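You operate a simulated robot arm through the tools that you are given. There is no shell and no other tool. Be economical: measure what you need, move in short steps, check, and stop when the job is done.

You are at the controls of a simulated robot arm. One attempt, no reset.

TASK
Set the controls near the top of the green bench. At the end: the green grease knob is turned to half turn; the spring tester slide is set to in; the sorter slide is set to 12 mm; the blue cap from the top of the green bench is on the brown carton (marked "Velancha"); whatever was shut is shut again. Leave all else as you found it, and nothing knocked over. The sorter slide goes toward x +0.7, y +0.7, z +0.0 (a direction in the base frame), to its stop. The spring tester slide goes toward x +0.7, y +0.7, z +0.0 (a direction in the base frame), to its stop.

Only the result counts: the job must be done as asked and must still hold three seconds after the hand-in. Knocking over, shifting, dropping, spilling or breaking anything else fails it. Lids that push on must go on centred and level and be pressed home; caps that screw on are set level and turned clockwise until they are tight.

THE ROBOT
A 6-joint arm with a two-finger parallel gripper, fixed in place. Base frame: the origin is at the foot of the arm, x ahead of it, y to its left, z up; the work surface is at about z = 0. Units: m, degrees, N and s.
With the tool pointing down near the work surface it reaches from about 0.14 to 0.58 m from the base axis. Its first joint turns from -66.0 to 66.0 degrees. Payload 2.1 kg.
The tool frame sits at the grasp point between the pads (the TCP): z along the fingers, y along the line on which they close. The tips reach 0.03 m beyond it. Largest opening 0.094 m; finger width 0.028, thickness 0.01; the body of the gripper, 0.05 by 0.096 m, starts 0.055 m behind the TCP.
Orientation is that of the tool frame in the base frame, as a unit quaternion [w, x, y, z]. With the fingers straight down and closing along the base's y, the tool's x points along the base's -x, its y along +y and its z along -z.

THE INTERFACE
- The arm moves only by the tool play_rows. Its argument "targets" is one flat list of numbers, 7 for each row, row after row: the turn, a rotation vector about the base's x, y, z in units of 180 degrees (1.0 is 180 degrees), then the shift along the base's x, y, z in units of 200 mm (1.0 is 200 mm), then the finger opening in m, from 0 to 0.094. In form: [ax, ay, az, tx, ty, tz, claw, ax, ay, az, tx, ty, tz, claw, ...]. A call has 1 to 8 rows; each row is the pose to reach, as a shift and turn from the pose commanded when the call began. A call with a number of a shift or a turn outside -1 to 1 is refused whole. Rows are played at 5 a second. More than 0.05 m and 8.6 degrees between two rows, or a gripper value outside its range, and nothing of the call is played. A pose out of reach is approached as far as the arm can. The call stops where the force on the tool passes 40 N (or 10 N more than at its start, if that is more) or the arm is blocked; 0.2 s more then pass. The fingers move at their own pace (about 0.072 m/s each) and stop on an object; they squeeze with about 43 N. The grip force told is the motor's: it shows also when the fingers shut on nothing. Time passes only in rows, and 0.2 s behind the last, so rows that repeat a pose let the fingers close. The reply holds the time, the measured pose of the TCP, the force on the tool along the base axes, the opening and the grip force, in the units named above and with some noise, with the torque about the TCP (base axes, N m) and any sound that the robot's microphone picked up.
- Cameras (640 x 400 px; columns grow to the right, rows downward): "scene" is fixed at [0.0568, -0.3717, 0.4984]; the picture's right is [0.86, -0.52, 0.00], its down [-0.29, -0.48, -0.83] and it looks along [0.43, 0.71, -0.56] (base axes); focal length 220 px, centre (320, 200). "wrist" rides on the gripper at [0.076, 0.014, -0.103] in the tool frame; the picture's right is [-0.18, 0.98, 0.00], its down [-0.75, -0.14, -0.64] and it looks along [-0.63, -0.12, 0.77] (tool axes); focal length 243 px, centre (320, 200). There is no depth. A picture from a camera that has moved, and an enlarged one, comes with that camera's place and axes in the base frame and with its lens. The place of the scene camera against the robot may be out by one fixed shift of up to 0.025 m in any direction.
- capture(camera): a new picture of that camera. The clock stands still meanwhile.
- enlarge(camera, box): a new picture of the part [left, top, right, bottom] of that camera's present view, enlarged. The clock stands still meanwhile.
- job_done(): hands the job in; it is judged then, once.

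Work in short steps. Places have to be worked out from the pictures, the camera data and where the tool is seen: move nearer, look again, correct. Check each grasp and each placing, and mend what went wrong. You have 120 turns and 64 pictures in all, those below and enlarged ones among them. Open the gripper and draw the arm clear of the work before you hand the job in, unless the task says otherwise; then end with one line.

The tools are called after "Emit:" by a JSON object that holds its "op" and its "data". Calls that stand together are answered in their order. play_rows: Moves the arm, as the interface text tells. Its arguments: {"type":"object","properties":{"targets":{"type":"array"}},"required":["targets"]} The other tools are called the same way: capture (camera) takes a picture; enlarge (camera, box) takes an enlarged picture of a part of a camera's view; job_done () hands the job in.

At the start:

```text
time_s: 0.0
tcp_pos: [0.2839, 0.1565, 0.4059]
ee_rot: [0.001, 0.0, 1.0, 0.001]
force: [-0.4, -0.6, -0.3]
moment: [-0.03, 0.03, -0.03]
gripper_width: 0.0936
grasp_force: 0.0
```

scene: 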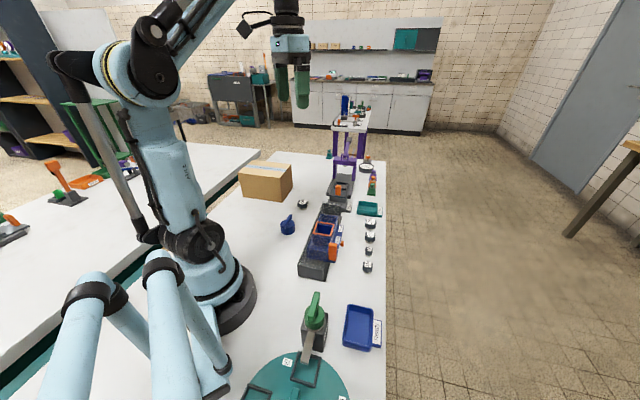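
wrist: 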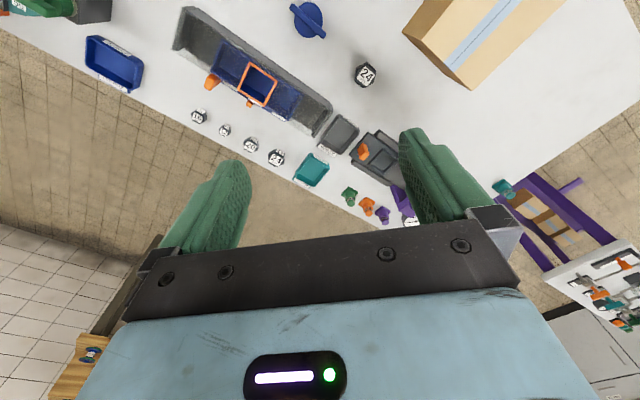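

I start by enlarging the scene view in the areas of interest to identify the items.

Emit:
{"op": "enlarge", "data": {"camera": "scene", "box": [260, 80, 420, 180]}}

Emit:
{"op": "enlarge", "data": {"camera": "scene", "box": [230, 150, 420, 280]}}

Emit:
{"op": "enlarge", "data": {"camera": "scene", "box": [230, 270, 400, 400]}}

Emit:
{"op": "enlarge", "data": {"camera": "wrist", "box": [160, 0, 430, 170]}}

```text
4.00 times, centred on (340, 130) of scene
camera zoom: at [0.0568, -0.3717, 0.4984], right [0.86, -0.52, 0.0], down [-0.29, -0.48, -0.83], along [0.43, 0.71, -0.56], focal length 878 px, centre (240, 480)
```

zoom: 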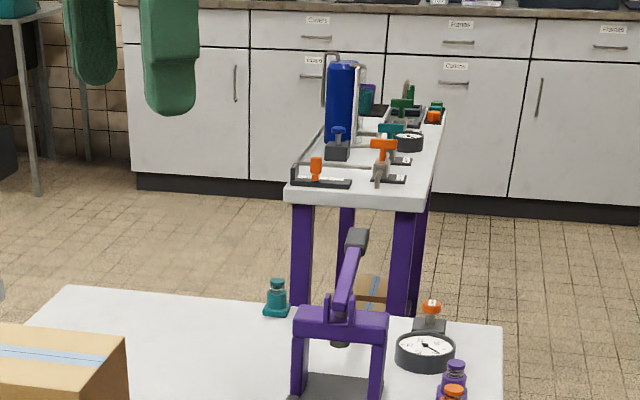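

```text
3.08 times, centred on (325, 215) of scene
camera zoom: at [0.0568, -0.3717, 0.4984], right [0.86, -0.52, 0.0], down [-0.29, -0.48, -0.83], along [0.43, 0.71, -0.56], focal length 676 px, centre (305, 154)
```

zoom: 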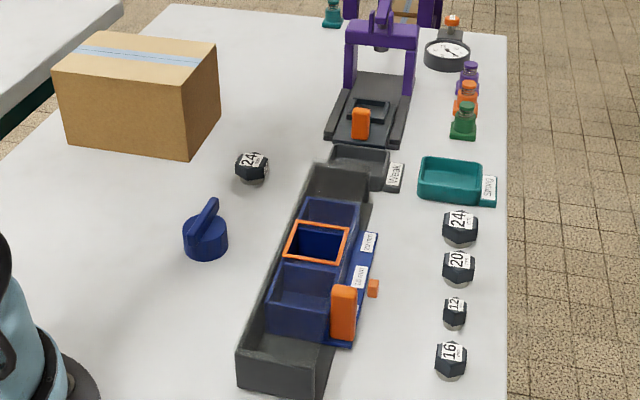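

```text
3.08 times, centred on (315, 335) of scene
camera zoom: at [0.0568, -0.3717, 0.4984], right [0.86, -0.52, 0.0], down [-0.29, -0.48, -0.83], along [0.43, 0.71, -0.56], focal length 676 px, centre (335, -215)
```

zoom: 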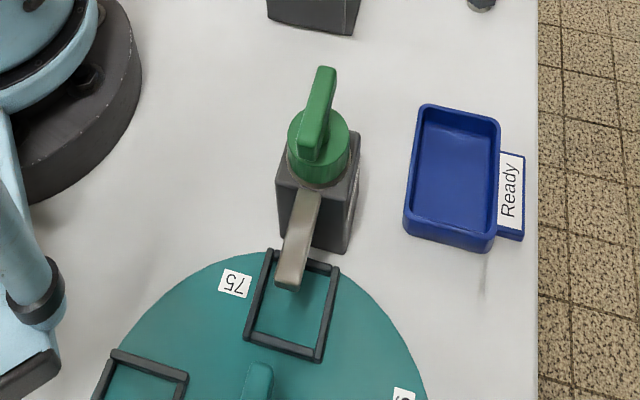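

```text
2.35 times, centred on (295, 85) of wrist
camera zoom: at [0.2073, 0.1699, 0.5087], right [0.18, 0.98, 0.0], down [0.75, -0.14, 0.64], along [0.63, -0.12, -0.77], focal length 571 px, centre (379, 471)
```

zoom: 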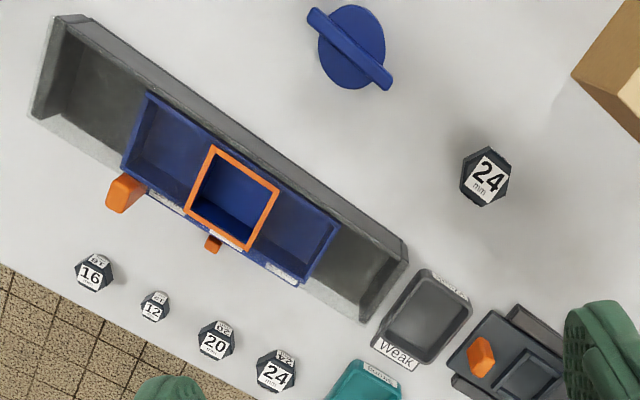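

The wrist view and scene view agree within ~2 cm: blue cap ≈(0.23,0.145), sorter handle ≈(0.28,-0.04), tester tab ≈(0.475,0.21), grease knob ≈(0.15,-0.17). I move high towards the sorter/knob to look closer.

Emit:
{"op": "play_rows", "data": {"targets": [0, 0, 0, -0.06, -0.2, -0.04, 0.094, 0, 0, 0, -0.12, -0.4, -0.08, 0.094, 0, 0, 0, -0.18, -0.6, -0.12, 0.094, 0, 0, 0, -0.24, -0.8, -0.16, 0.094, 0, 0, 0, -0.3, -1, -0.2, 0.094]}}

Emit:
{"op": "capture", "data": {"camera": "wrist"}}

Emit:
{"op": "play_rows", "data": {"targets": [0, 0, 0, -0.09, -0.18, -0.12, 0.094, 0, 0, 0, -0.18, -0.36, -0.24, 0.094, 0, 0, 0, -0.26, -0.54, -0.36, 0.094, 0, 0, 0, -0.32, -0.7, -0.45, 0.094]}}

Emit:
{"op": "capture", "data": {"camera": "wrist"}}

```text
time_s: 1.2
tcp_pos: [0.2224, -0.0439, 0.3651]
ee_rot: [0.001, 0.0, 1.0, 0.002]
force: [0.4, 0.8, 0.2]
moment: [0.01, 0.0, -0.02]
gripper_width: 0.094
grasp_force: 0.0
```

```text
57 pictures are left
camera wrist: at [0.1466, -0.0319, 0.4681], right [0.18, 0.98, 0.0], down [0.75, -0.14, 0.64], along [0.63, -0.12, -0.77], focal length 243 px, centre (320, 200)
```

wrist: 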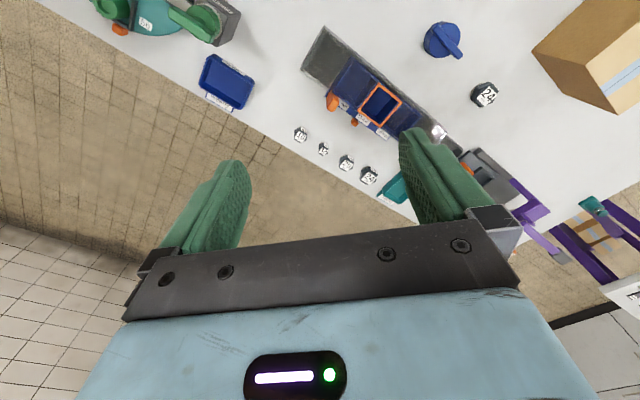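

```text
time_s: 2.2
tcp_pos: [0.1581, -0.1844, 0.277]
ee_rot: [0.001, 0.001, 1.0, 0.001]
force: [0.9, 0.1, 0.0]
moment: [-0.03, 0.04, -0.01]
gripper_width: 0.094
grasp_force: 0.1
```

```text
56 pictures are left
camera wrist: at [0.0813, -0.1717, 0.3796], right [0.18, 0.98, 0.0], down [0.75, -0.14, 0.64], along [0.63, -0.12, -0.77], focal length 243 px, centre (320, 200)
```

wrist: 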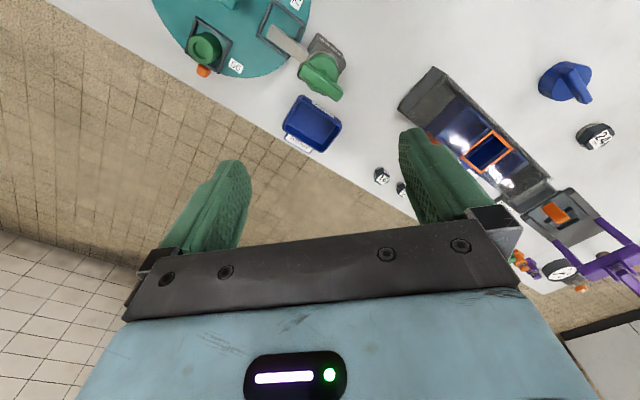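

The knob is seen at about (0.145,-0.184). I enlarge it for its marks, and the sorter and the carton for labels.

Emit:
{"op": "enlarge", "data": {"camera": "wrist", "box": [255, 15, 385, 115]}}

Emit:
{"op": "enlarge", "data": {"camera": "wrist", "box": [140, 0, 300, 100]}}

Emit:
{"op": "enlarge", "data": {"camera": "scene", "box": [230, 150, 310, 210]}}

```text
4.00 times, centred on (320, 65) of wrist
camera zoom: at [0.0813, -0.1717, 0.3796], right [0.18, 0.98, 0.0], down [0.75, -0.14, 0.64], along [0.63, -0.12, -0.77], focal length 970 px, centre (320, 740)
```

zoom: 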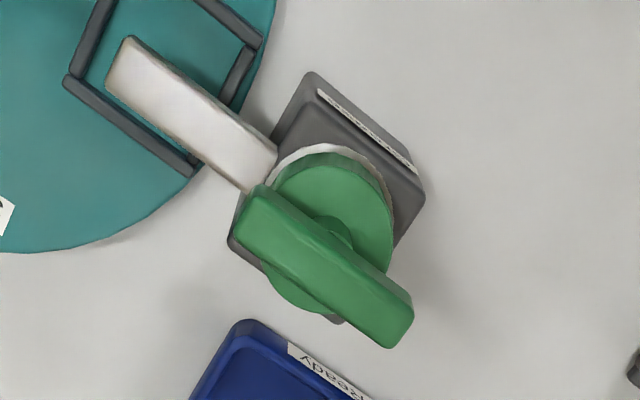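

```text
4.00 times, centred on (220, 50) of wrist
camera zoom: at [0.0813, -0.1717, 0.3796], right [0.18, 0.98, 0.0], down [0.75, -0.14, 0.64], along [0.63, -0.12, -0.77], focal length 970 px, centre (720, 800)
```

zoom: 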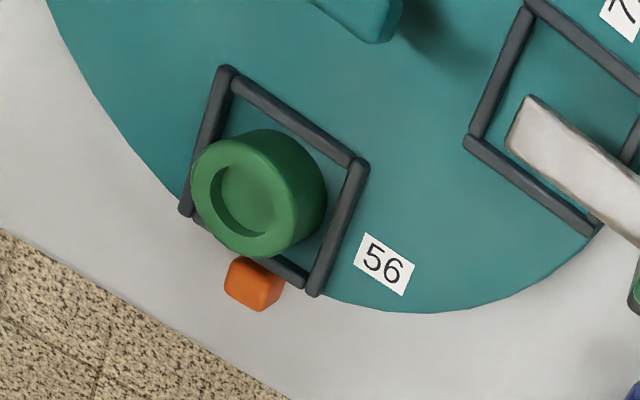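

```text
6.67 times, centred on (270, 180) of scene
camera zoom: at [0.0568, -0.3716, 0.4984], right [0.86, -0.52, 0.0], down [-0.29, -0.48, -0.83], along [0.43, 0.71, -0.56], focal length 1464 px, centre (653, 333)
```

zoom: 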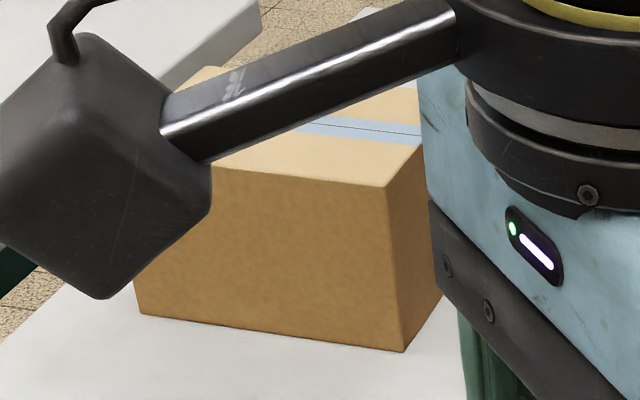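

Enlargements are re-rendered sharply, so I zoom tightly on the strip by the knob, and on sorter and tester labels.

Emit:
{"op": "enlarge", "data": {"camera": "wrist", "box": [310, 30, 350, 60]}}

Emit:
{"op": "enlarge", "data": {"camera": "wrist", "box": [510, 170, 630, 260]}}

Emit:
{"op": "enlarge", "data": {"camera": "wrist", "box": [400, 50, 620, 190]}}

```text
13.33 times, centred on (330, 45) of wrist
camera zoom: at [0.0813, -0.1717, 0.3796], right [0.18, 0.98, 0.0], down [0.75, -0.14, 0.64], along [0.63, -0.12, -0.77], focal length 3235 px, centre (187, 2267)
```

zoom: 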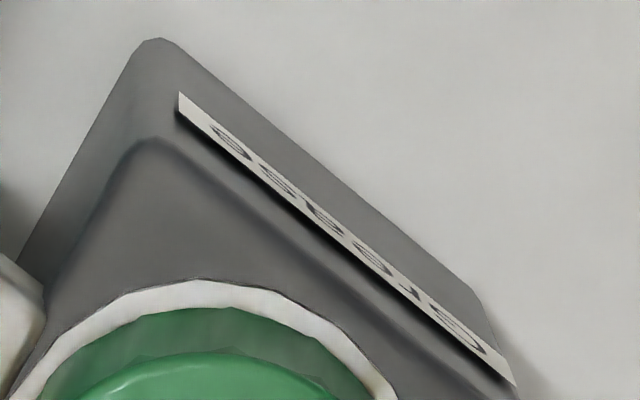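

```text
4.44 times, centred on (570, 215) of wrist
camera zoom: at [0.0813, -0.1717, 0.3796], right [0.18, 0.98, 0.0], down [0.75, -0.14, 0.64], along [0.63, -0.12, -0.77], focal length 1078 px, centre (-791, 133)
```

zoom: 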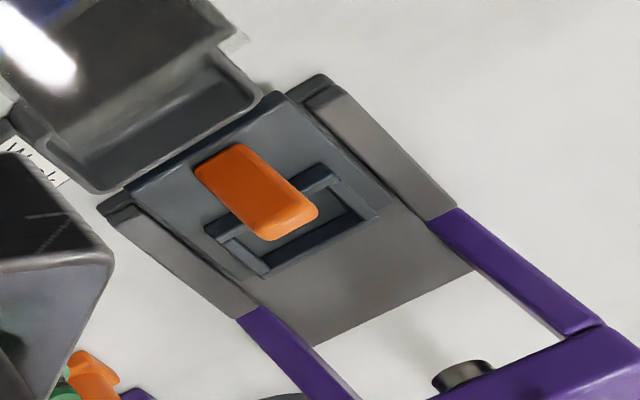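

```text
2.86 times, centred on (510, 120) of wrist
camera zoom: at [0.0813, -0.1717, 0.3796], right [0.18, 0.98, 0.0], down [0.75, -0.14, 0.64], along [0.63, -0.12, -0.77], focal length 693 px, centre (-223, 429)
```

zoom: 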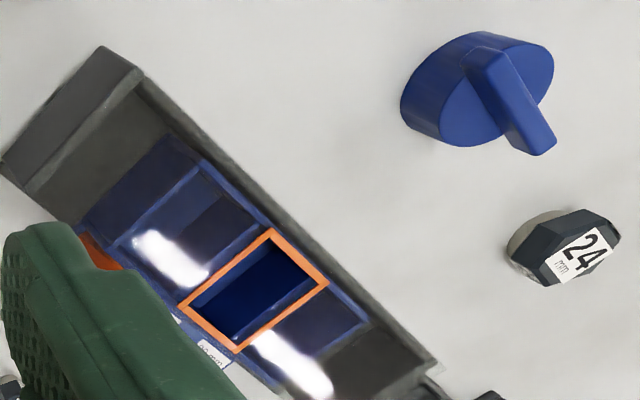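

The knob housing reads "Grease"; there may be position marks on the white ring. I zoom from the scene camera.

Emit:
{"op": "enlarge", "data": {"camera": "scene", "box": [290, 280, 340, 340]}}

Emit:
{"op": "enlarge", "data": {"camera": "scene", "box": [325, 165, 365, 205]}}

Emit:
{"op": "enlarge", "data": {"camera": "wrist", "box": [290, 40, 355, 110]}}

```text
6.67 times, centred on (315, 310) of scene
camera zoom: at [0.0568, -0.3716, 0.4984], right [0.86, -0.52, 0.0], down [-0.29, -0.48, -0.83], along [0.43, 0.71, -0.56], focal length 1464 px, centre (353, -533)
```

zoom: 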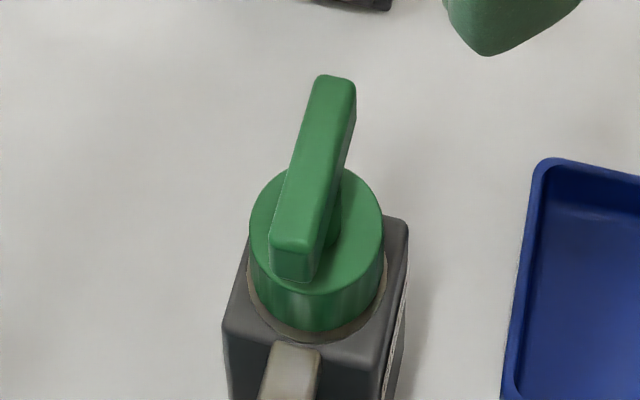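

```text
10.00 times, centred on (345, 185) of scene
camera zoom: at [0.0568, -0.3716, 0.4984], right [0.86, -0.52, 0.0], down [-0.29, -0.48, -0.83], along [0.43, 0.71, -0.56], focal length 2195 px, centre (70, 350)
```

zoom: 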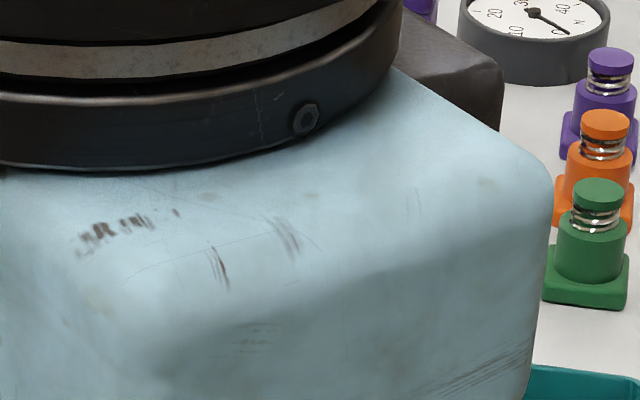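

```text
5.71 times, centred on (322, 75) of wrist
camera zoom: at [0.0813, -0.1717, 0.3796], right [0.18, 0.98, 0.0], down [0.75, -0.14, 0.64], along [0.63, -0.12, -0.77], focal length 1386 px, centre (306, 914)
```

zoom: 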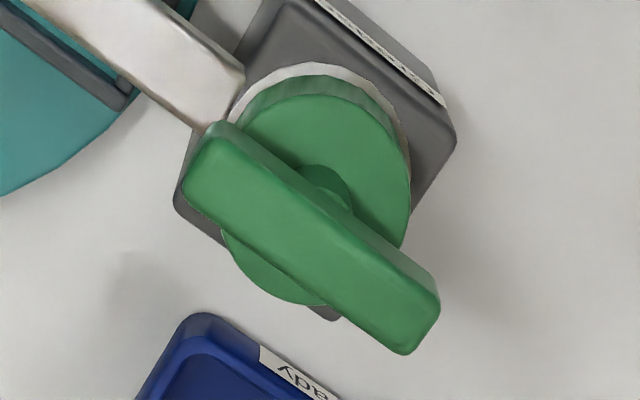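

There's a white strip on the housing's right face as seen from the scene camera; I zoom on it.

Emit:
{"op": "enlarge", "data": {"camera": "scene", "box": [312, 315, 337, 360]}}

Emit:
{"op": "enlarge", "data": {"camera": "scene", "box": [230, 340, 380, 400]}}

```text
8.89 times, centred on (324, 338) of scene
camera zoom: at [0.0568, -0.3716, 0.4984], right [0.86, -0.52, 0.0], down [-0.29, -0.48, -0.83], along [0.43, 0.71, -0.56], focal length 1952 px, centre (280, -1022)
```

zoom: 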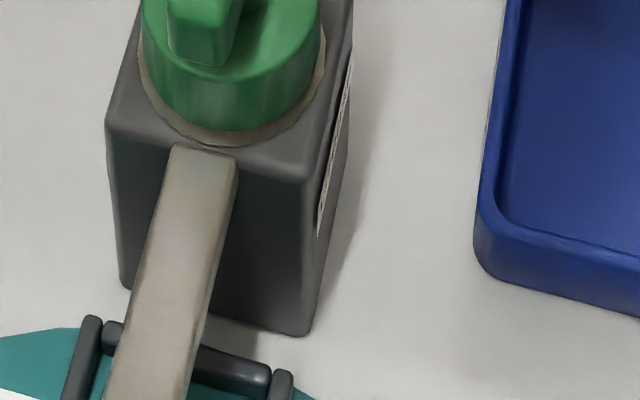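

```text
4.27 times, centred on (305, 370) of scene
camera zoom: at [0.0568, -0.3716, 0.4984], right [0.86, -0.52, 0.0], down [-0.29, -0.48, -0.83], along [0.43, 0.71, -0.56], focal length 937 px, centre (384, -525)
```

zoom: 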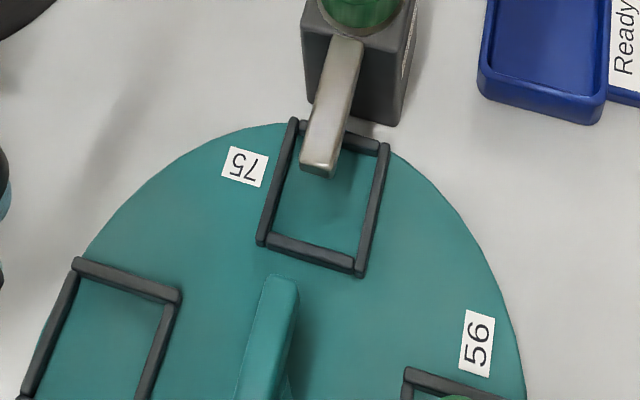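

Both side faces carry strips; I want to read the outer one, facing (+x,-y). I turn the tool +135° in yaw while shifting out, in two calls.

Emit:
{"op": "play_rows", "data": {"targets": [0, 0, 0.046875, 0.023, -0.023, 0, 0.094, 0, 0, 0.09375, 0.046, -0.046, 0, 0.094, 0, 0, 0.140625, 0.07, -0.07, 0, 0.094, 0, 0, 0.1875, 0.093, -0.093, 0, 0.094, 0, 0, 0.234375, 0.116, -0.116, 0, 0.094, 0, 0, 0.28125, 0.14, -0.14, 0, 0.094, 0, 0, 0.328125, 0.163, -0.163, 0, 0.094, 0, 0, 0.375, 0.18, -0.18, 0, 0.094]}}

Emit:
{"op": "play_rows", "data": {"targets": [0, 0, 0.046875, 0.023, -0.023, 0, 0.094, 0, 0, 0.09375, 0.046, -0.046, 0, 0.094, 0, 0, 0.140625, 0.07, -0.07, 0, 0.094, 0, 0, 0.1875, 0.093, -0.093, 0, 0.094, 0, 0, 0.234375, 0.116, -0.116, 0, 0.094, 0, 0, 0.28125, 0.14, -0.14, 0, 0.094, 0, 0, 0.328125, 0.163, -0.163, 0, 0.094, 0, 0, 0.375, 0.18, -0.18, 0, 0.094]}}

Emit:
{"op": "capture", "data": {"camera": "wrist"}}

```text
time_s: 4.0
tcp_pos: [0.1955, -0.2197, 0.2755]
ee_rot: [0.0, -0.557, 0.831, 0.001]
force: [-0.8, 0.4, 0.3]
moment: [-0.01, 0.04, 0.01]
gripper_width: 0.0939
grasp_force: 0.1
```

```text
time_s: 5.8
tcp_pos: [0.267, -0.2121, 0.2763]
ee_rot: [0.005, 0.922, -0.388, -0.002]
force: [0.1, -0.1, -0.3]
moment: [0.02, -0.01, 0.02]
gripper_width: 0.094
grasp_force: 0.1
out of reach, approached as far as the arm can: row 7, 8
```

```text
44 pictures are left
camera wrist: at [0.3117, -0.2779, 0.379], right [-0.83, -0.56, 0.01], down [-0.42, 0.64, 0.64], along [-0.36, 0.53, -0.77], focal length 243 px, centre (320, 200)
```

wrist: 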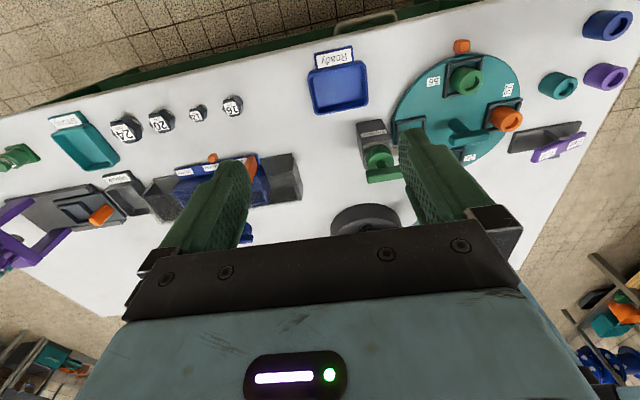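

The bench frame is green, so this is the green bench. I zoom on the knob label and on the round items at the bench's near end.

Emit:
{"op": "enlarge", "data": {"camera": "wrist", "box": [350, 110, 410, 185]}}

Emit:
{"op": "enlarge", "data": {"camera": "wrist", "box": [440, 0, 640, 160]}}

Emit:
{"op": "enlarge", "data": {"camera": "wrist", "box": [160, 90, 300, 180]}}

Emit:
{"op": "enlarge", "data": {"camera": "wrist", "box": [0, 90, 160, 280]}}

```text
5.33 times, centred on (380, 148) of wrist
camera zoom: at [0.3117, -0.2779, 0.379], right [-0.83, -0.56, 0.01], down [-0.42, 0.64, 0.64], along [-0.36, 0.53, -0.77], focal length 1294 px, centre (0, 480)
```

zoom: 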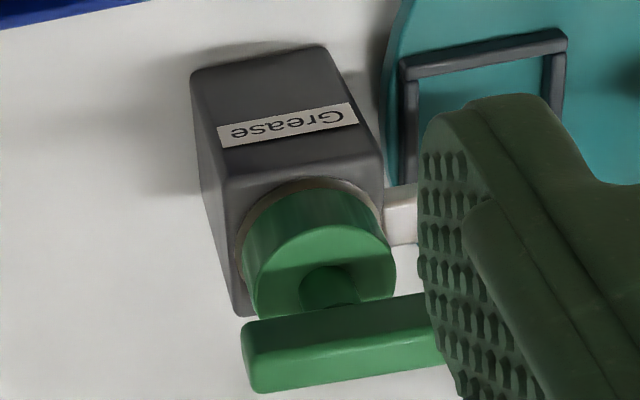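

```text
2.50 times, centred on (540, 80) of wrist
camera zoom: at [0.3117, -0.2779, 0.379], right [-0.83, -0.56, 0.01], down [-0.42, 0.64, 0.64], along [-0.36, 0.53, -0.77], focal length 606 px, centre (-230, 500)
```

zoom: 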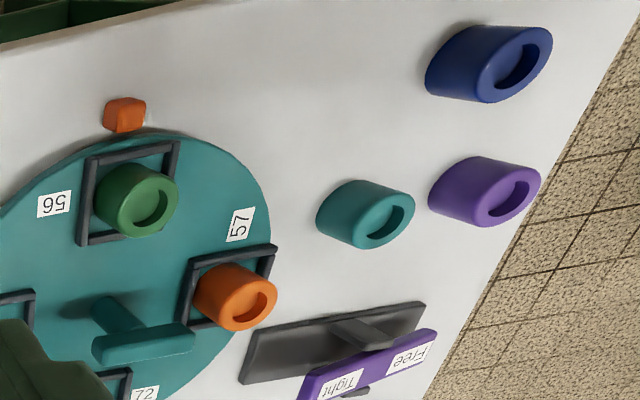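

```text
4.44 times, centred on (230, 135) of wrist
camera zoom: at [0.3117, -0.2779, 0.379], right [-0.83, -0.56, 0.01], down [-0.42, 0.64, 0.64], along [-0.36, 0.53, -0.77], focal length 1078 px, centre (720, 489)
```

zoom: 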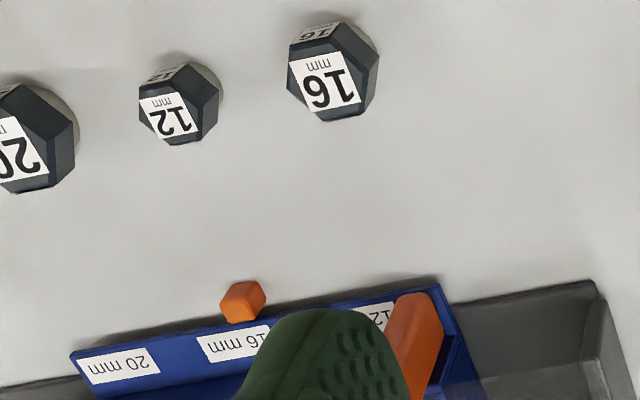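

```text
2.11 times, centred on (80, 185) of wrist
camera zoom: at [0.3117, -0.2779, 0.379], right [-0.83, -0.56, 0.01], down [-0.42, 0.64, 0.64], along [-0.36, 0.53, -0.77], focal length 511 px, centre (825, 232)
```

zoom: 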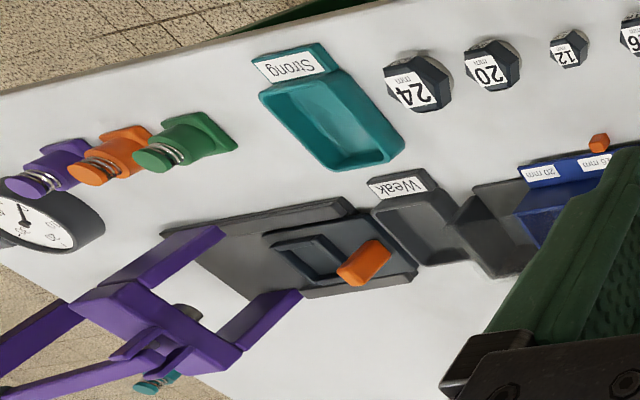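

The knob bar is along (1,1), top at z≈0.12, centre ≈(0.146,-0.182); sorter pointer is at 16 mm and 12 mm label comes by moving (+,+). I turn back to yaw +45° over the knob, high.

Emit:
{"op": "play_rows", "data": {"targets": [0, 0, -0.046875, 0, 0, 0, 0.094, 0, 0, -0.09375, 0, 0, 0, 0.094, 0, 0, -0.140625, 0, 0, 0, 0.094, 0, 0, -0.1875, -0.05, 0.05, 0, 0.094, 0, 0, -0.234375, -0.1, 0.1, 0, 0.094, 0, 0, -0.28125, -0.16, 0.16, 0, 0.094, 0, 0, -0.328125, -0.22, 0.22, 0, 0.094, 0, 0, -0.375, -0.28, 0.28, 0, 0.094]}}

```text
time_s: 7.6
tcp_pos: [0.2126, -0.1581, 0.2763]
ee_rot: [0.001, -0.554, 0.833, 0.002]
force: [0.2, 0.3, 0.0]
moment: [-0.02, -0.01, -0.02]
gripper_width: 0.094
grasp_force: 0.0
```

Now yaw is 67°; I rotate the last 22° and centre over the knob at z≈0.2.

Emit:
{"op": "play_rows", "data": {"targets": [0, 0, -0.042, -0.11, -0.04, -0.08, 0.094, 0, 0, -0.084, -0.22, -0.08, -0.16, 0.094, 0, 0, -0.124, -0.333, -0.12, -0.25, 0.094, 0, 0, -0.124, -0.333, -0.12, -0.35, 0.094]}}

Emit:
{"op": "capture", "data": {"camera": "wrist"}}

Emit:
{"op": "enlarge", "data": {"camera": "scene", "box": [260, 230, 380, 350]}}

```text
time_s: 8.6
tcp_pos: [0.1435, -0.1826, 0.2077]
ee_rot: [0.001, -0.384, 0.923, 0.002]
force: [0.2, 0.1, -0.1]
moment: [0.0, 0.01, 0.0]
gripper_width: 0.0943
grasp_force: 0.1
```

```text
39 pictures are left
camera wrist: at [0.0799, -0.2276, 0.3089], right [-0.57, 0.82, 0.0], down [0.63, 0.43, 0.64], along [0.53, 0.37, -0.77], focal length 243 px, centre (320, 200)
```

wrist: 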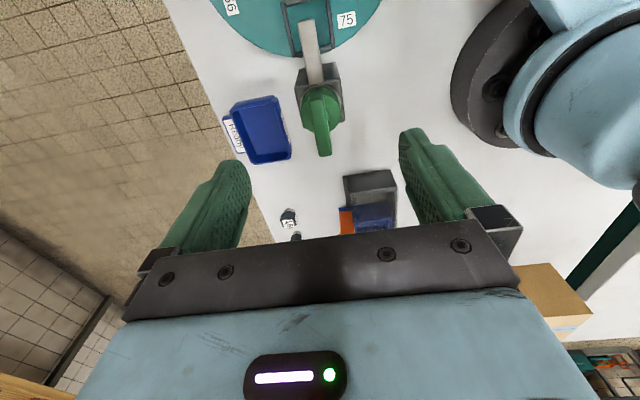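

```text
3.33 times, centred on (320, 290) of scene
camera zoom: at [0.0568, -0.3717, 0.4984], right [0.86, -0.52, 0.0], down [-0.29, -0.48, -0.83], along [0.43, 0.71, -0.56], focal length 732 px, centre (320, -100)
```

zoom: 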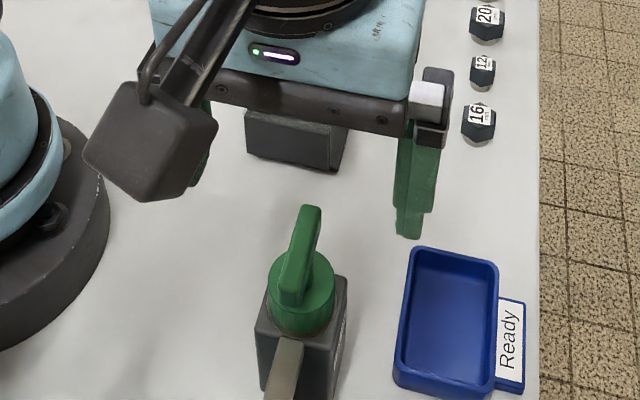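

Bar centre measures (0.145,-0.181). I descend to TCP z≈0.127 so tips stay above the disc, then close gently.

Emit:
{"op": "play_rows", "data": {"targets": [0, 0, -0.01, 0.006, 0.005, -0.2, 0.094, 0, 0, -0.01, 0.006, 0.005, -0.4, 0.07, 0, 0, -0.01, 0.006, 0.005, -0.4, 0.04]}}

Emit:
{"op": "capture", "data": {"camera": "wrist"}}

```text
time_s: 9.4
tcp_pos: [0.1446, -0.1817, 0.1248]
ee_rot: [0.001, -0.37, 0.929, 0.002]
force: [-0.1, -0.4, -0.2]
moment: [-0.01, 0.0, 0.0]
gripper_width: 0.0402
grasp_force: 0.0
```

```text
37 pictures are left
camera wrist: at [0.0799, -0.2259, 0.2278], right [-0.54, 0.84, 0.0], down [0.64, 0.41, 0.64], along [0.54, 0.35, -0.77], focal length 243 px, centre (320, 200)
```

wrist: 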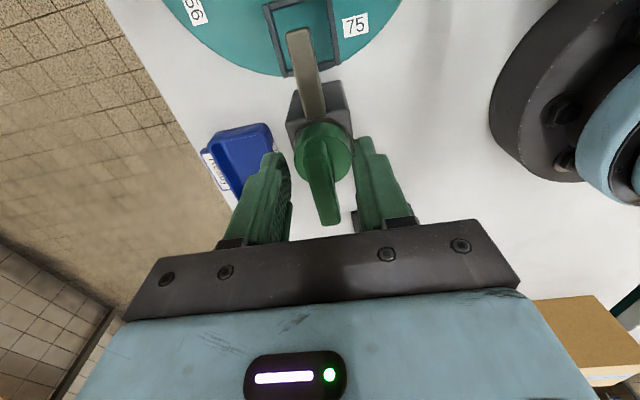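

Fingers straddle the bar, centred. I close.

Emit:
{"op": "play_rows", "data": {"targets": [0, 0, 0, 0, 0, 0, 0.02, 0, 0, 0, 0, 0, 0.005, 0, 0, 0, 0, 0, 0.0, 0, 0, 0, 0, 0, 0.0]}}

```text
refused: targets must hold 7 numbers for each row
```

Count slipped; I resend.

Emit:
{"op": "play_rows", "data": {"targets": [0, 0, 0, 0, 0, 0, 0.02, 0, 0, 0, 0, 0, 0, 0.004, 0, 0, 0, 0, 0, 0, 0.0]}}

```text
time_s: 10.2
tcp_pos: [0.144, -0.1823, 0.1256]
ee_rot: [0.0, -0.369, 0.929, 0.003]
force: [-15.2, 14.7, -8.4]
moment: [0.22, 0.21, 0.0]
gripper_width: 0.0353
grasp_force: 45.2
```

Fingers stopped at 35 mm, so the tips grip the round disc rather than the bar, slightly off-centre. I open, raise ~13 mm, and close on the bar.

Emit:
{"op": "play_rows", "data": {"targets": [0, 0, 0, 0, 0, 0, 0.05, 0, 0, 0, -0.01, 0.01, 0.07, 0.05, 0, 0, 0, -0.01, 0.01, 0.07, 0.02, 0, 0, 0, -0.01, 0.01, 0.07, 0.0, 0, 0, 0, -0.01, 0.01, 0.07, 0.0]}}

Emit:
{"op": "capture", "data": {"camera": "wrist"}}

```text
time_s: 11.4
tcp_pos: [0.1429, -0.1817, 0.1396]
ee_rot: [0.001, -0.369, 0.929, -0.002]
force: [13.1, -14.7, -5.4]
moment: [-0.27, -0.35, -0.03]
gripper_width: 0.0134
grasp_force: 44.9
```

```text
36 pictures are left
camera wrist: at [0.0783, -0.2245, 0.2424], right [-0.54, 0.84, 0.0], down [0.64, 0.42, 0.64], along [0.54, 0.35, -0.77], focal length 243 px, centre (320, 200)
```

wrist: 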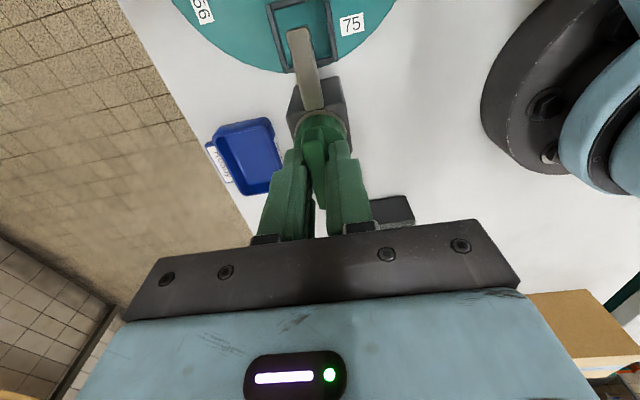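

Bar held (13 mm). The two lateral-force readings put the axis midway, so I shift 1 mm back and test a small clockwise turn.

Emit:
{"op": "play_rows", "data": {"targets": [0, 0, 0, 0.005, -0.005, 0, 0, 0, 0, -0.02, 0.005, -0.005, 0, 0, 0, 0, -0.04, 0.005, -0.005, 0, 0, 0, 0, -0.06, 0.005, -0.005, 0, 0]}}

```text
time_s: 12.4
tcp_pos: [0.1433, -0.1812, 0.1399]
ee_rot: [-0.001, -0.279, 0.96, -0.002]
force: [-7.8, -27.5, -12.3]
moment: [-0.12, -0.37, 0.02]
gripper_width: 0.0136
grasp_force: 45.2
```

It turned ~11° clockwise with no z torque, but a lateral force of (-8,-27) builds; I shift ~1.5 mm with the force to centre and read again.

Emit:
{"op": "play_rows", "data": {"targets": [0, 0, 0, -0.003, -0.008, 0, 0, 0, 0, 0, -0.003, -0.008, 0, 0]}}

Emit:
{"op": "enlarge", "data": {"camera": "wrist", "box": [260, 60, 380, 180]}}

```text
time_s: 13.0
tcp_pos: [0.1443, -0.1811, 0.1398]
ee_rot: [-0.001, -0.281, 0.96, 0.002]
force: [-2.1, -6.5, -3.7]
moment: [-1.01, 1.11, -0.01]
gripper_width: 0.0138
grasp_force: 45.0
```

```text
3.33 times, centred on (320, 120) of wrist
camera zoom: at [0.0723, -0.2117, 0.2428], right [-0.37, 0.93, 0.0], down [0.71, 0.29, 0.64], along [0.59, 0.24, -0.77], focal length 809 px, centre (320, 467)
```

zoom: 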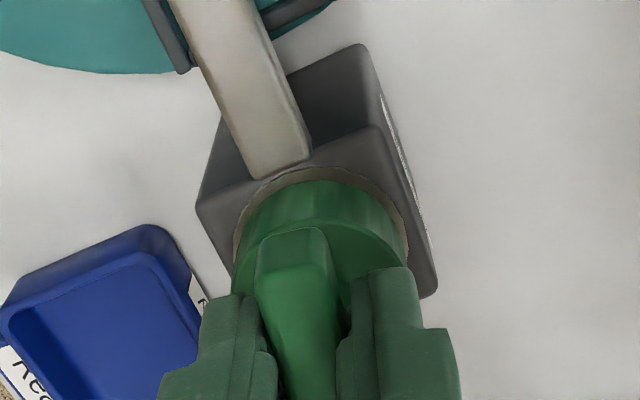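

The bar rotates with the tool. To learn which direction is allowed, I return and test past the start counter-clockwise.

Emit:
{"op": "play_rows", "data": {"targets": [0, 0, 0.03, 0, 0, 0, 0, 0, 0, 0.06, 0, 0, 0, 0, 0, 0, 0.06, 0, 0, 0, 0]}}

Emit:
{"op": "play_rows", "data": {"targets": [0, 0, 0.015, 0, 0, 0, 0, 0, 0, 0.03, 0, 0, 0, 0, 0, 0, 0.045, 0, 0, 0, 0, 0, 0, 0.045, 0, 0, 0, 0]}}

Emit:
{"op": "enlarge", "data": {"camera": "wrist", "box": [260, 60, 380, 180]}}

```text
time_s: 13.8
tcp_pos: [0.1436, -0.1816, 0.1391]
ee_rot: [0.002, -0.37, 0.929, 0.001]
force: [1.9, -5.5, -11.6]
moment: [-0.29, -0.12, -0.17]
gripper_width: 0.0134
grasp_force: 45.4
```

```text
time_s: 14.8
tcp_pos: [0.1447, -0.1825, 0.1408]
ee_rot: [0.0, -0.434, 0.901, 0.001]
force: [6.5, -14.0, -11.7]
moment: [0.07, -0.51, -1.42]
gripper_width: 0.0144
grasp_force: 45.0
```

```text
3.33 times, centred on (320, 120) of wrist
camera zoom: at [0.0854, -0.2335, 0.2429], right [-0.65, 0.76, 0.0], down [0.58, 0.5, 0.64], along [0.49, 0.42, -0.77], focal length 809 px, centre (320, 467)
```

zoom: 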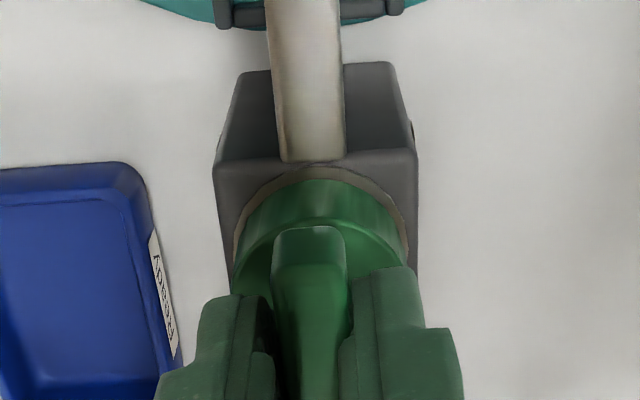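

Counter-clockwise is blocked (torque -1.4 Nm at the stop near yaw 43°), so the start is the stop and the half turn is 180° clockwise, to yaw ≈ -137°. I turn in stages, watching forces.

Emit:
{"op": "play_rows", "data": {"targets": [0, 0, -0.045, 0, 0, 0, 0, 0, 0, -0.09, 0, 0, 0, 0, 0, 0, -0.135, 0, 0, 0, 0, 0, 0, -0.18, 0, 0, 0, 0, 0, 0, -0.225, 0, 0, 0, 0, 0, 0, -0.27, 0, 0, 0, 0, 0, 0, -0.27, 0, 0, 0, 0]}}

```text
time_s: 16.4
tcp_pos: [0.1435, -0.18, 0.1404]
ee_rot: [0.0, -0.025, 1.0, 0.003]
force: [-9.9, 6.4, 10.4]
moment: [0.03, 0.01, 0.02]
gripper_width: 0.0136
grasp_force: 45.0
```

Turning smoothly, small lateral force; continue another ~55°.

Emit:
{"op": "play_rows", "data": {"targets": [0, 0, -0.045, 0, 0, 0, 0, 0, 0, -0.09, 0, 0, 0, 0, 0, 0, -0.135, 0, 0, 0, 0, 0, 0, -0.18, 0, 0, 0, 0, 0, 0, -0.225, 0, 0, 0, 0, 0, 0, -0.27, 0, 0, 0, 0, 0, 0, -0.315, 0, 0, 0, 0]}}

```text
time_s: 18.0
tcp_pos: [0.1445, -0.179, 0.1409]
ee_rot: [-0.001, 0.453, 0.891, 0.004]
force: [2.8, 32.3, 16.0]
moment: [0.52, -0.18, 0.04]
gripper_width: 0.0134
grasp_force: 45.4
```

Turned ~97°. Lateral force +32 N in y; I shift with it ~1.8 mm while continuing.

Emit:
{"op": "play_rows", "data": {"targets": [0, 0, 0, 0, 0.009, 0.003, 0, 0, 0, -0.045, 0, 0.009, 0.003, 0, 0, 0, -0.09, 0, 0.009, 0.003, 0, 0, 0, -0.135, 0, 0.009, 0.003, 0]}}

```text
time_s: 19.0
tcp_pos: [0.1448, -0.1801, 0.1405]
ee_rot: [0.004, 0.631, 0.776, 0.001]
force: [19.8, 2.6, -32.6]
moment: [0.29, -0.28, 0.03]
gripper_width: 0.0137
grasp_force: 44.9
```

Yaw -78°. Relieve x and z a little and continue.

Emit:
{"op": "play_rows", "data": {"targets": [0, 0, 0, 0.004, 0, -0.006, 0, 0, 0, -0.045, 0.004, 0, -0.006, 0, 0, 0, -0.09, 0.004, 0, -0.006, 0, 0, 0, -0.135, 0.004, 0, -0.006, 0]}}

```text
time_s: 20.0
tcp_pos: [0.1451, -0.1792, 0.1402]
ee_rot: [0.001, 0.78, 0.625, 0.001]
force: [12.2, 5.9, 17.5]
moment: [0.35, -0.34, 0.02]
gripper_width: 0.0136
grasp_force: 45.4
```

Yaw -102.5°; 34.5° remain.

Emit:
{"op": "play_rows", "data": {"targets": [0, 0, -0.04, 0.002, 0, 0.002, 0, 0, 0, -0.08, 0.002, 0.0, 0.002, 0, 0, 0, -0.12, 0.002, 0, 0.002, 0, 0, 0, -0.16, 0.002, 0, 0.002, 0, 0, 0, -0.19, 0.002, 0, 0.002, 0, 0, 0, -0.19, 0.002, 0, 0.002, 0]}}

```text
time_s: 21.4
tcp_pos: [0.1467, -0.1797, 0.1402]
ee_rot: [0.004, 0.93, 0.368, 0.0]
force: [23.4, -5.2, 5.3]
moment: [-0.29, -0.24, -0.01]
gripper_width: 0.0133
grasp_force: 44.9
```

Yaw -136.8°, i.e. 180° from the start. I open, rise, and check the bar angle in pictures.

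Emit:
{"op": "play_rows", "data": {"targets": [0, 0, 0, 0, 0, 0, 0.03, 0, 0, 0, 0, 0, 0, 0.05, 0, 0, 0, 0, 0, 0.2, 0.06, 0, 0, 0, 0, 0, 0.4, 0.06]}}

Emit:
{"op": "capture", "data": {"camera": "wrist"}}

Emit:
{"op": "enlarge", "data": {"camera": "scene", "box": [290, 280, 340, 340]}}

```text
time_s: 22.4
tcp_pos: [0.1453, -0.1776, 0.2212]
ee_rot: [0.002, 0.929, 0.37, 0.0]
force: [1.0, 0.1, -0.9]
moment: [0.0, 0.0, 0.01]
gripper_width: 0.0599
grasp_force: 0.0
```

```text
33 pictures are left
camera wrist: at [0.2114, -0.1368, 0.3236], right [0.54, -0.84, 0.0], down [-0.64, -0.41, 0.64], along [-0.54, -0.35, -0.77], focal length 243 px, centre (320, 200)
```

wrist: 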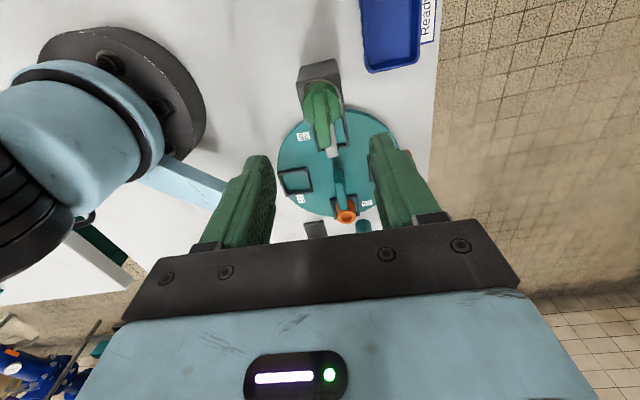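

```text
6.67 times, centred on (315, 310) of scene
camera zoom: at [0.0568, -0.3717, 0.4984], right [0.86, -0.52, 0.0], down [-0.29, -0.48, -0.83], along [0.43, 0.71, -0.56], focal length 1464 px, centre (353, -533)
```

zoom: 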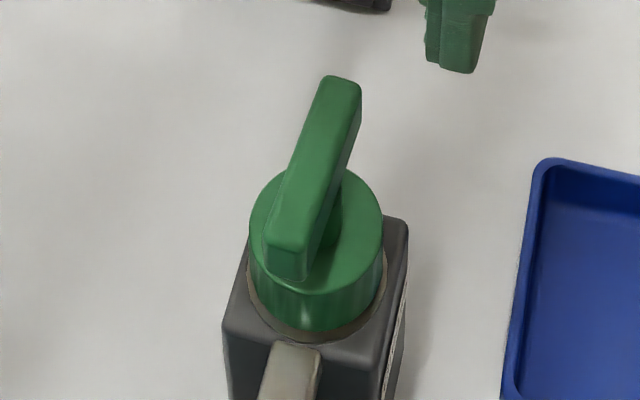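

The bar lies back along the same line (within ~2°): half turn done. Next the sorter: I rise/travel toward its handle while turning the tool to yaw -47° so the fingers close along the slide direction.

Emit:
{"op": "play_rows", "data": {"targets": [0, 0, 0.045, 0.08, 0.08, 0.05, 0.06, 0, 0, 0.09, 0.16, 0.16, 0.1, 0.06, 0, 0, 0.135, 0.24, 0.24, 0.1, 0.06, 0, 0, 0.18, 0.32, 0.32, 0.1, 0.06, 0, 0, 0.225, 0.4, 0.4, 0.1, 0.06, 0, 0, 0.27, 0.48, 0.48, 0.1, 0.06, 0, 0, 0.315, 0.56, 0.56, 0.1, 0.06, 0, 0, 0.36, 0.64, 0.64, 0.1, 0.06]}}

Emit:
{"op": "play_rows", "data": {"targets": [0, 0, 0.045, 0.02, 0.02, 0, 0.06, 0, 0, 0.09, 0.04, 0.04, 0, 0.06, 0, 0, 0.14, 0.06, 0.06, 0, 0.06]}}

Emit:
{"op": "capture", "data": {"camera": "wrist"}}

```text
time_s: 24.2
tcp_pos: [0.2746, -0.0516, 0.2388]
ee_rot: [0.0, 0.585, 0.811, 0.0]
force: [-0.8, 0.4, 0.1]
moment: [-0.03, 0.0, 0.0]
gripper_width: 0.0601
grasp_force: 0.1
```

```text
refused: row 3 steps farther than a row can; nothing moved
```

```text
31 pictures are left
camera wrist: at [0.2648, 0.0248, 0.3407], right [0.99, 0.13, 0.0], down [0.1, -0.76, 0.64], along [0.09, -0.64, -0.77], focal length 243 px, centre (320, 200)
```

wrist: 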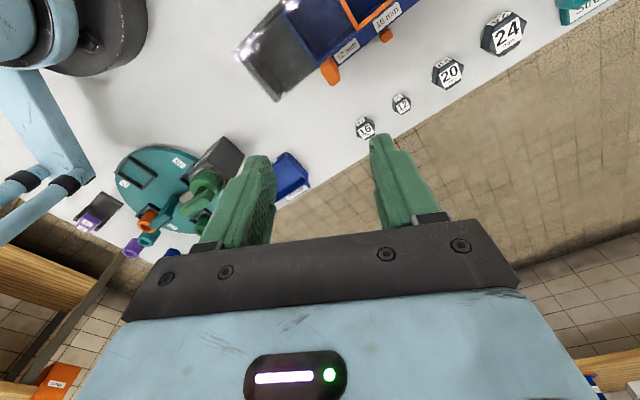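

Handle again at ≈(0.285,-0.035). I zoom to see its shape and orientation.

Emit:
{"op": "enlarge", "data": {"camera": "wrist", "box": [230, 0, 430, 125]}}

Emit:
{"op": "enlarge", "data": {"camera": "scene", "box": [295, 195, 375, 285]}}

```text
3.20 times, centred on (330, 62) of wrist
camera zoom: at [0.2648, 0.0248, 0.3407], right [0.99, 0.13, 0.0], down [0.1, -0.76, 0.64], along [0.09, -0.64, -0.77], focal length 776 px, centre (288, 640)
```

zoom: 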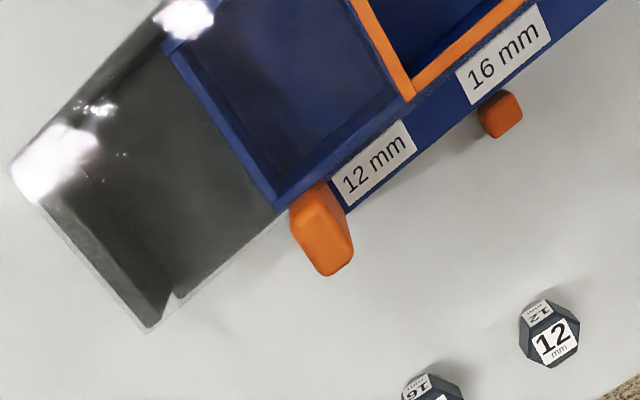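

```text
4.44 times, centred on (335, 240) of scene
camera zoom: at [0.0568, -0.3717, 0.4984], right [0.86, -0.52, 0.0], down [-0.29, -0.48, -0.83], along [0.43, 0.71, -0.56], focal length 976 px, centre (253, 22)
```

zoom: 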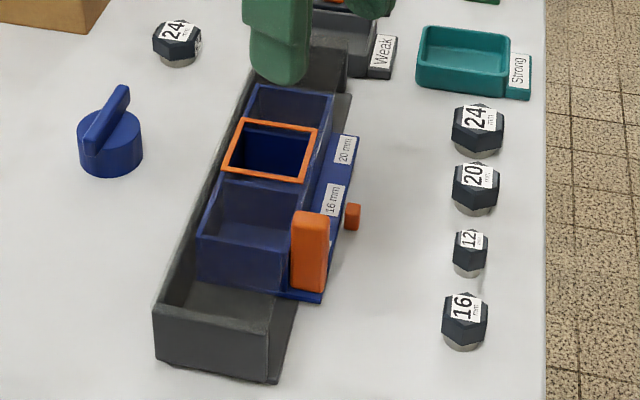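

The handle is a tall block, centre ≈(0.287,-0.037), on the outer side. I'll push it from behind with closed fingers at yaw -45°, offset 7 mm outward to clear the blue box. First to the pre-contact point, above.

Emit:
{"op": "play_rows", "data": {"targets": [0, 0, 0.037, -0.03, -0.04, -0.15, 0.04, 0, 0, 0.074, -0.06, -0.09, -0.3, 0.02, 0, 0, 0.111, -0.088, -0.127, -0.45, 0.0, 0, 0, 0.148, -0.088, -0.127, -0.594, 0.0]}}

Emit:
{"op": "capture", "data": {"camera": "wrist"}}

Emit:
{"op": "enlarge", "data": {"camera": "scene", "box": [280, 195, 380, 295]}}

```text
time_s: 25.2
tcp_pos: [0.2547, -0.0773, 0.1192]
ee_rot: [0.001, 0.382, 0.924, 0.0]
force: [-0.3, -1.4, -0.4]
moment: [-0.03, 0.0, 0.01]
gripper_width: 0.0
grasp_force: 33.3
```

```text
28 pictures are left
camera wrist: at [0.2111, -0.0146, 0.223], right [0.83, 0.56, 0.0], down [0.43, -0.63, 0.64], along [0.36, -0.53, -0.77], focal length 243 px, centre (320, 200)
```

wrist: 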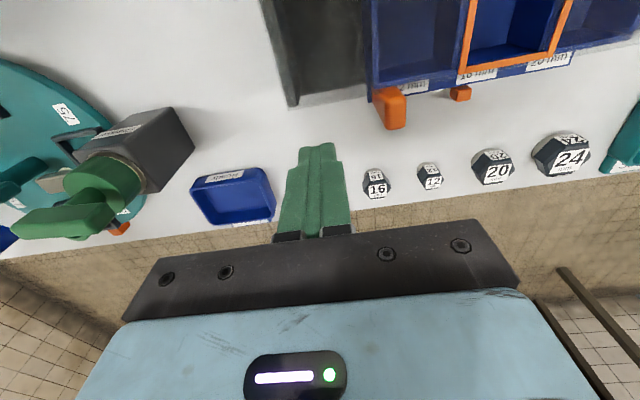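

```text
4.00 times, centred on (330, 245) of scene
camera zoom: at [0.0568, -0.3717, 0.4984], right [0.86, -0.52, 0.0], down [-0.29, -0.48, -0.83], along [0.43, 0.71, -0.56], focal length 878 px, centre (280, 20)
```

zoom: 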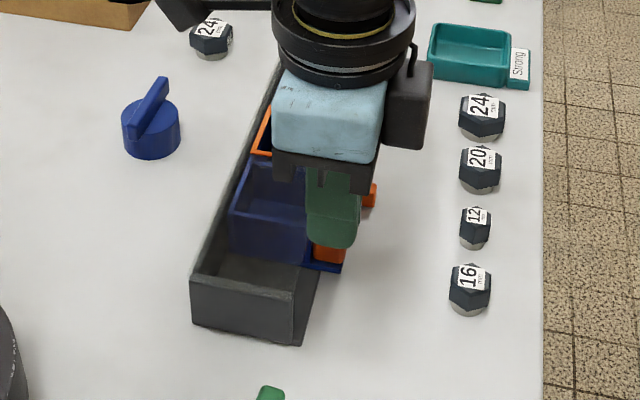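

Fingers are behind the handle line as planned. I descend to z≈0.065 and advance along (0.7,0.7) gently.

Emit:
{"op": "play_rows", "data": {"targets": [0, 0, 0, 0, 0, -0.14, 0, 0, 0, 0, 0, 0, -0.27, 0, 0, 0, 0, 0.05, 0.05, -0.27, 0, 0, 0, 0, 0.1, 0.1, -0.27, 0, 0, 0, 0, 0.15, 0.15, -0.27, 0, 0, 0, 0, 0.2, 0.2, -0.27, 0, 0, 0, 0, 0.25, 0.25, -0.27, 0]}}

```text
time_s: 26.8
tcp_pos: [0.3049, -0.026, 0.0661]
ee_rot: [0.001, 0.384, 0.923, 0.001]
force: [-0.2, -0.8, -0.4]
moment: [-0.02, 0.0, -0.01]
gripper_width: 0.0
grasp_force: 32.6
```

Emit:
{"op": "enlarge", "data": {"camera": "wrist", "box": [240, 0, 540, 190]}}

```text
2.11 times, centred on (390, 95) of wrist
camera zoom: at [0.2626, 0.036, 0.1685], right [0.83, 0.56, 0.0], down [0.43, -0.63, 0.64], along [0.36, -0.53, -0.77], focal length 511 px, centre (173, 421)
```

zoom: 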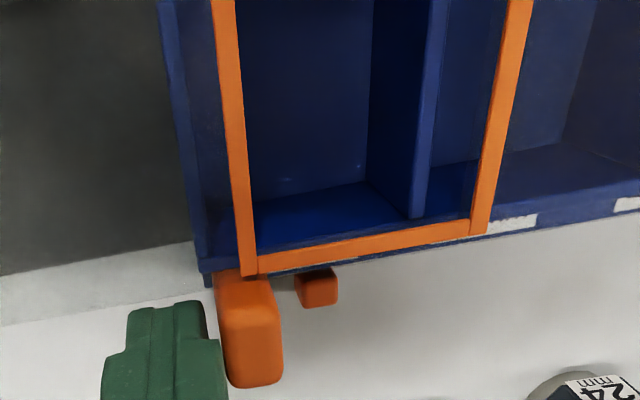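

The slide moved freely and the handle is nearing the pointer. I continue to the stop.

Emit:
{"op": "play_rows", "data": {"targets": [0, 0, 0, 0.03, 0.03, 0, 0, 0, 0, 0, 0.06, 0.06, 0, 0, 0, 0, 0, 0.09, 0.09, 0, 0, 0, 0, 0, 0.12, 0.12, 0, 0, 0, 0, 0, 0.15, 0.15, 0, 0, 0, 0, 0, 0.18, 0.18, 0, 0]}}

Emit:
{"op": "enlarge", "data": {"camera": "wrist", "box": [240, 0, 540, 190]}}

```text
time_s: 27.5
tcp_pos: [0.3144, -0.0188, 0.0666]
ee_rot: [-0.004, 0.386, 0.922, -0.008]
force: [-6.2, -8.2, 1.7]
moment: [0.07, 0.0, 0.14]
gripper_width: 0.0
grasp_force: 33.2
stopped in row 3: the force on the tool passed its limit (the readings are from after the stop); the commanded pose is now the measured one
```

```text
2.11 times, centred on (390, 95) of wrist
camera zoom: at [0.2718, 0.0458, 0.169], right [0.83, 0.56, -0.02], down [0.44, -0.63, 0.65], along [0.35, -0.54, -0.76], focal length 511 px, centre (173, 421)
```

zoom: 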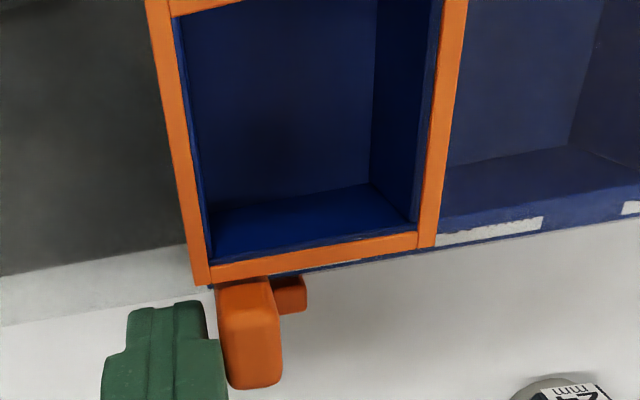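

The stop is felt and the compartment is aligned in the window. I back off, rise, and head toward the tester while turning to yaw +45°.

Emit:
{"op": "play_rows", "data": {"targets": [0, 0, 0, -0.05, -0.05, 0, 0, 0, 0, 0, -0.1, -0.1, 0.1, 0, 0, 0, 0, -0.1, -0.1, 0.3, 0, 0, 0, 0, -0.05, -0.05, 0.5, 0, 0, 0, 0.045, 0.0, 0.0, 0.7, 0, 0, 0, 0.09, 0.05, 0.1, 0.85, 0, 0, 0, 0.135, 0.1, 0.2, 0.9, 0, 0, 0, 0.18, 0.15, 0.3, 0.9, 0]}}

Emit:
{"op": "play_rows", "data": {"targets": [0, 0, 0.045, 0.05, 0.1, 0, 0, 0, 0, 0.09, 0.1, 0.2, 0, 0, 0, 0, 0.135, 0.15, 0.3, 0, 0, 0, 0, 0.18, 0.2, 0.4, 0, 0, 0, 0, 0.225, 0.25, 0.5, 0, 0, 0, 0, 0.27, 0.3, 0.5, 0, 0, 0, 0, 0.315, 0.35, 0.5, 0, 0]}}

Emit:
{"op": "capture", "data": {"camera": "wrist"}}

```text
time_s: 29.3
tcp_pos: [0.344, 0.0423, 0.247]
ee_rot: [0.001, 0.112, 0.994, -0.008]
force: [-0.4, 0.5, -0.4]
moment: [-0.04, -0.04, 0.01]
gripper_width: 0.0001
grasp_force: 33.1
```

```text
time_s: 30.9
tcp_pos: [0.4139, 0.1416, 0.247]
ee_rot: [0.004, -0.374, 0.928, -0.007]
force: [-0.9, 0.2, -0.2]
moment: [0.0, -0.01, 0.05]
gripper_width: 0.0002
grasp_force: 33.0
```

```text
24 pictures are left
camera wrist: at [0.3481, 0.0993, 0.3492], right [-0.55, 0.84, -0.02], down [0.63, 0.43, 0.64], along [0.55, 0.34, -0.76], focal length 243 px, centre (320, 200)
```

wrist: 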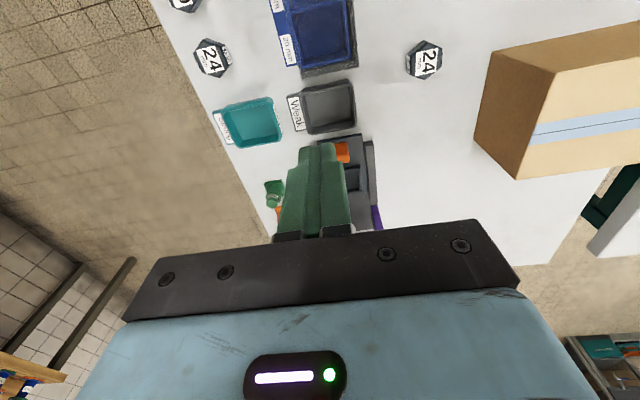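

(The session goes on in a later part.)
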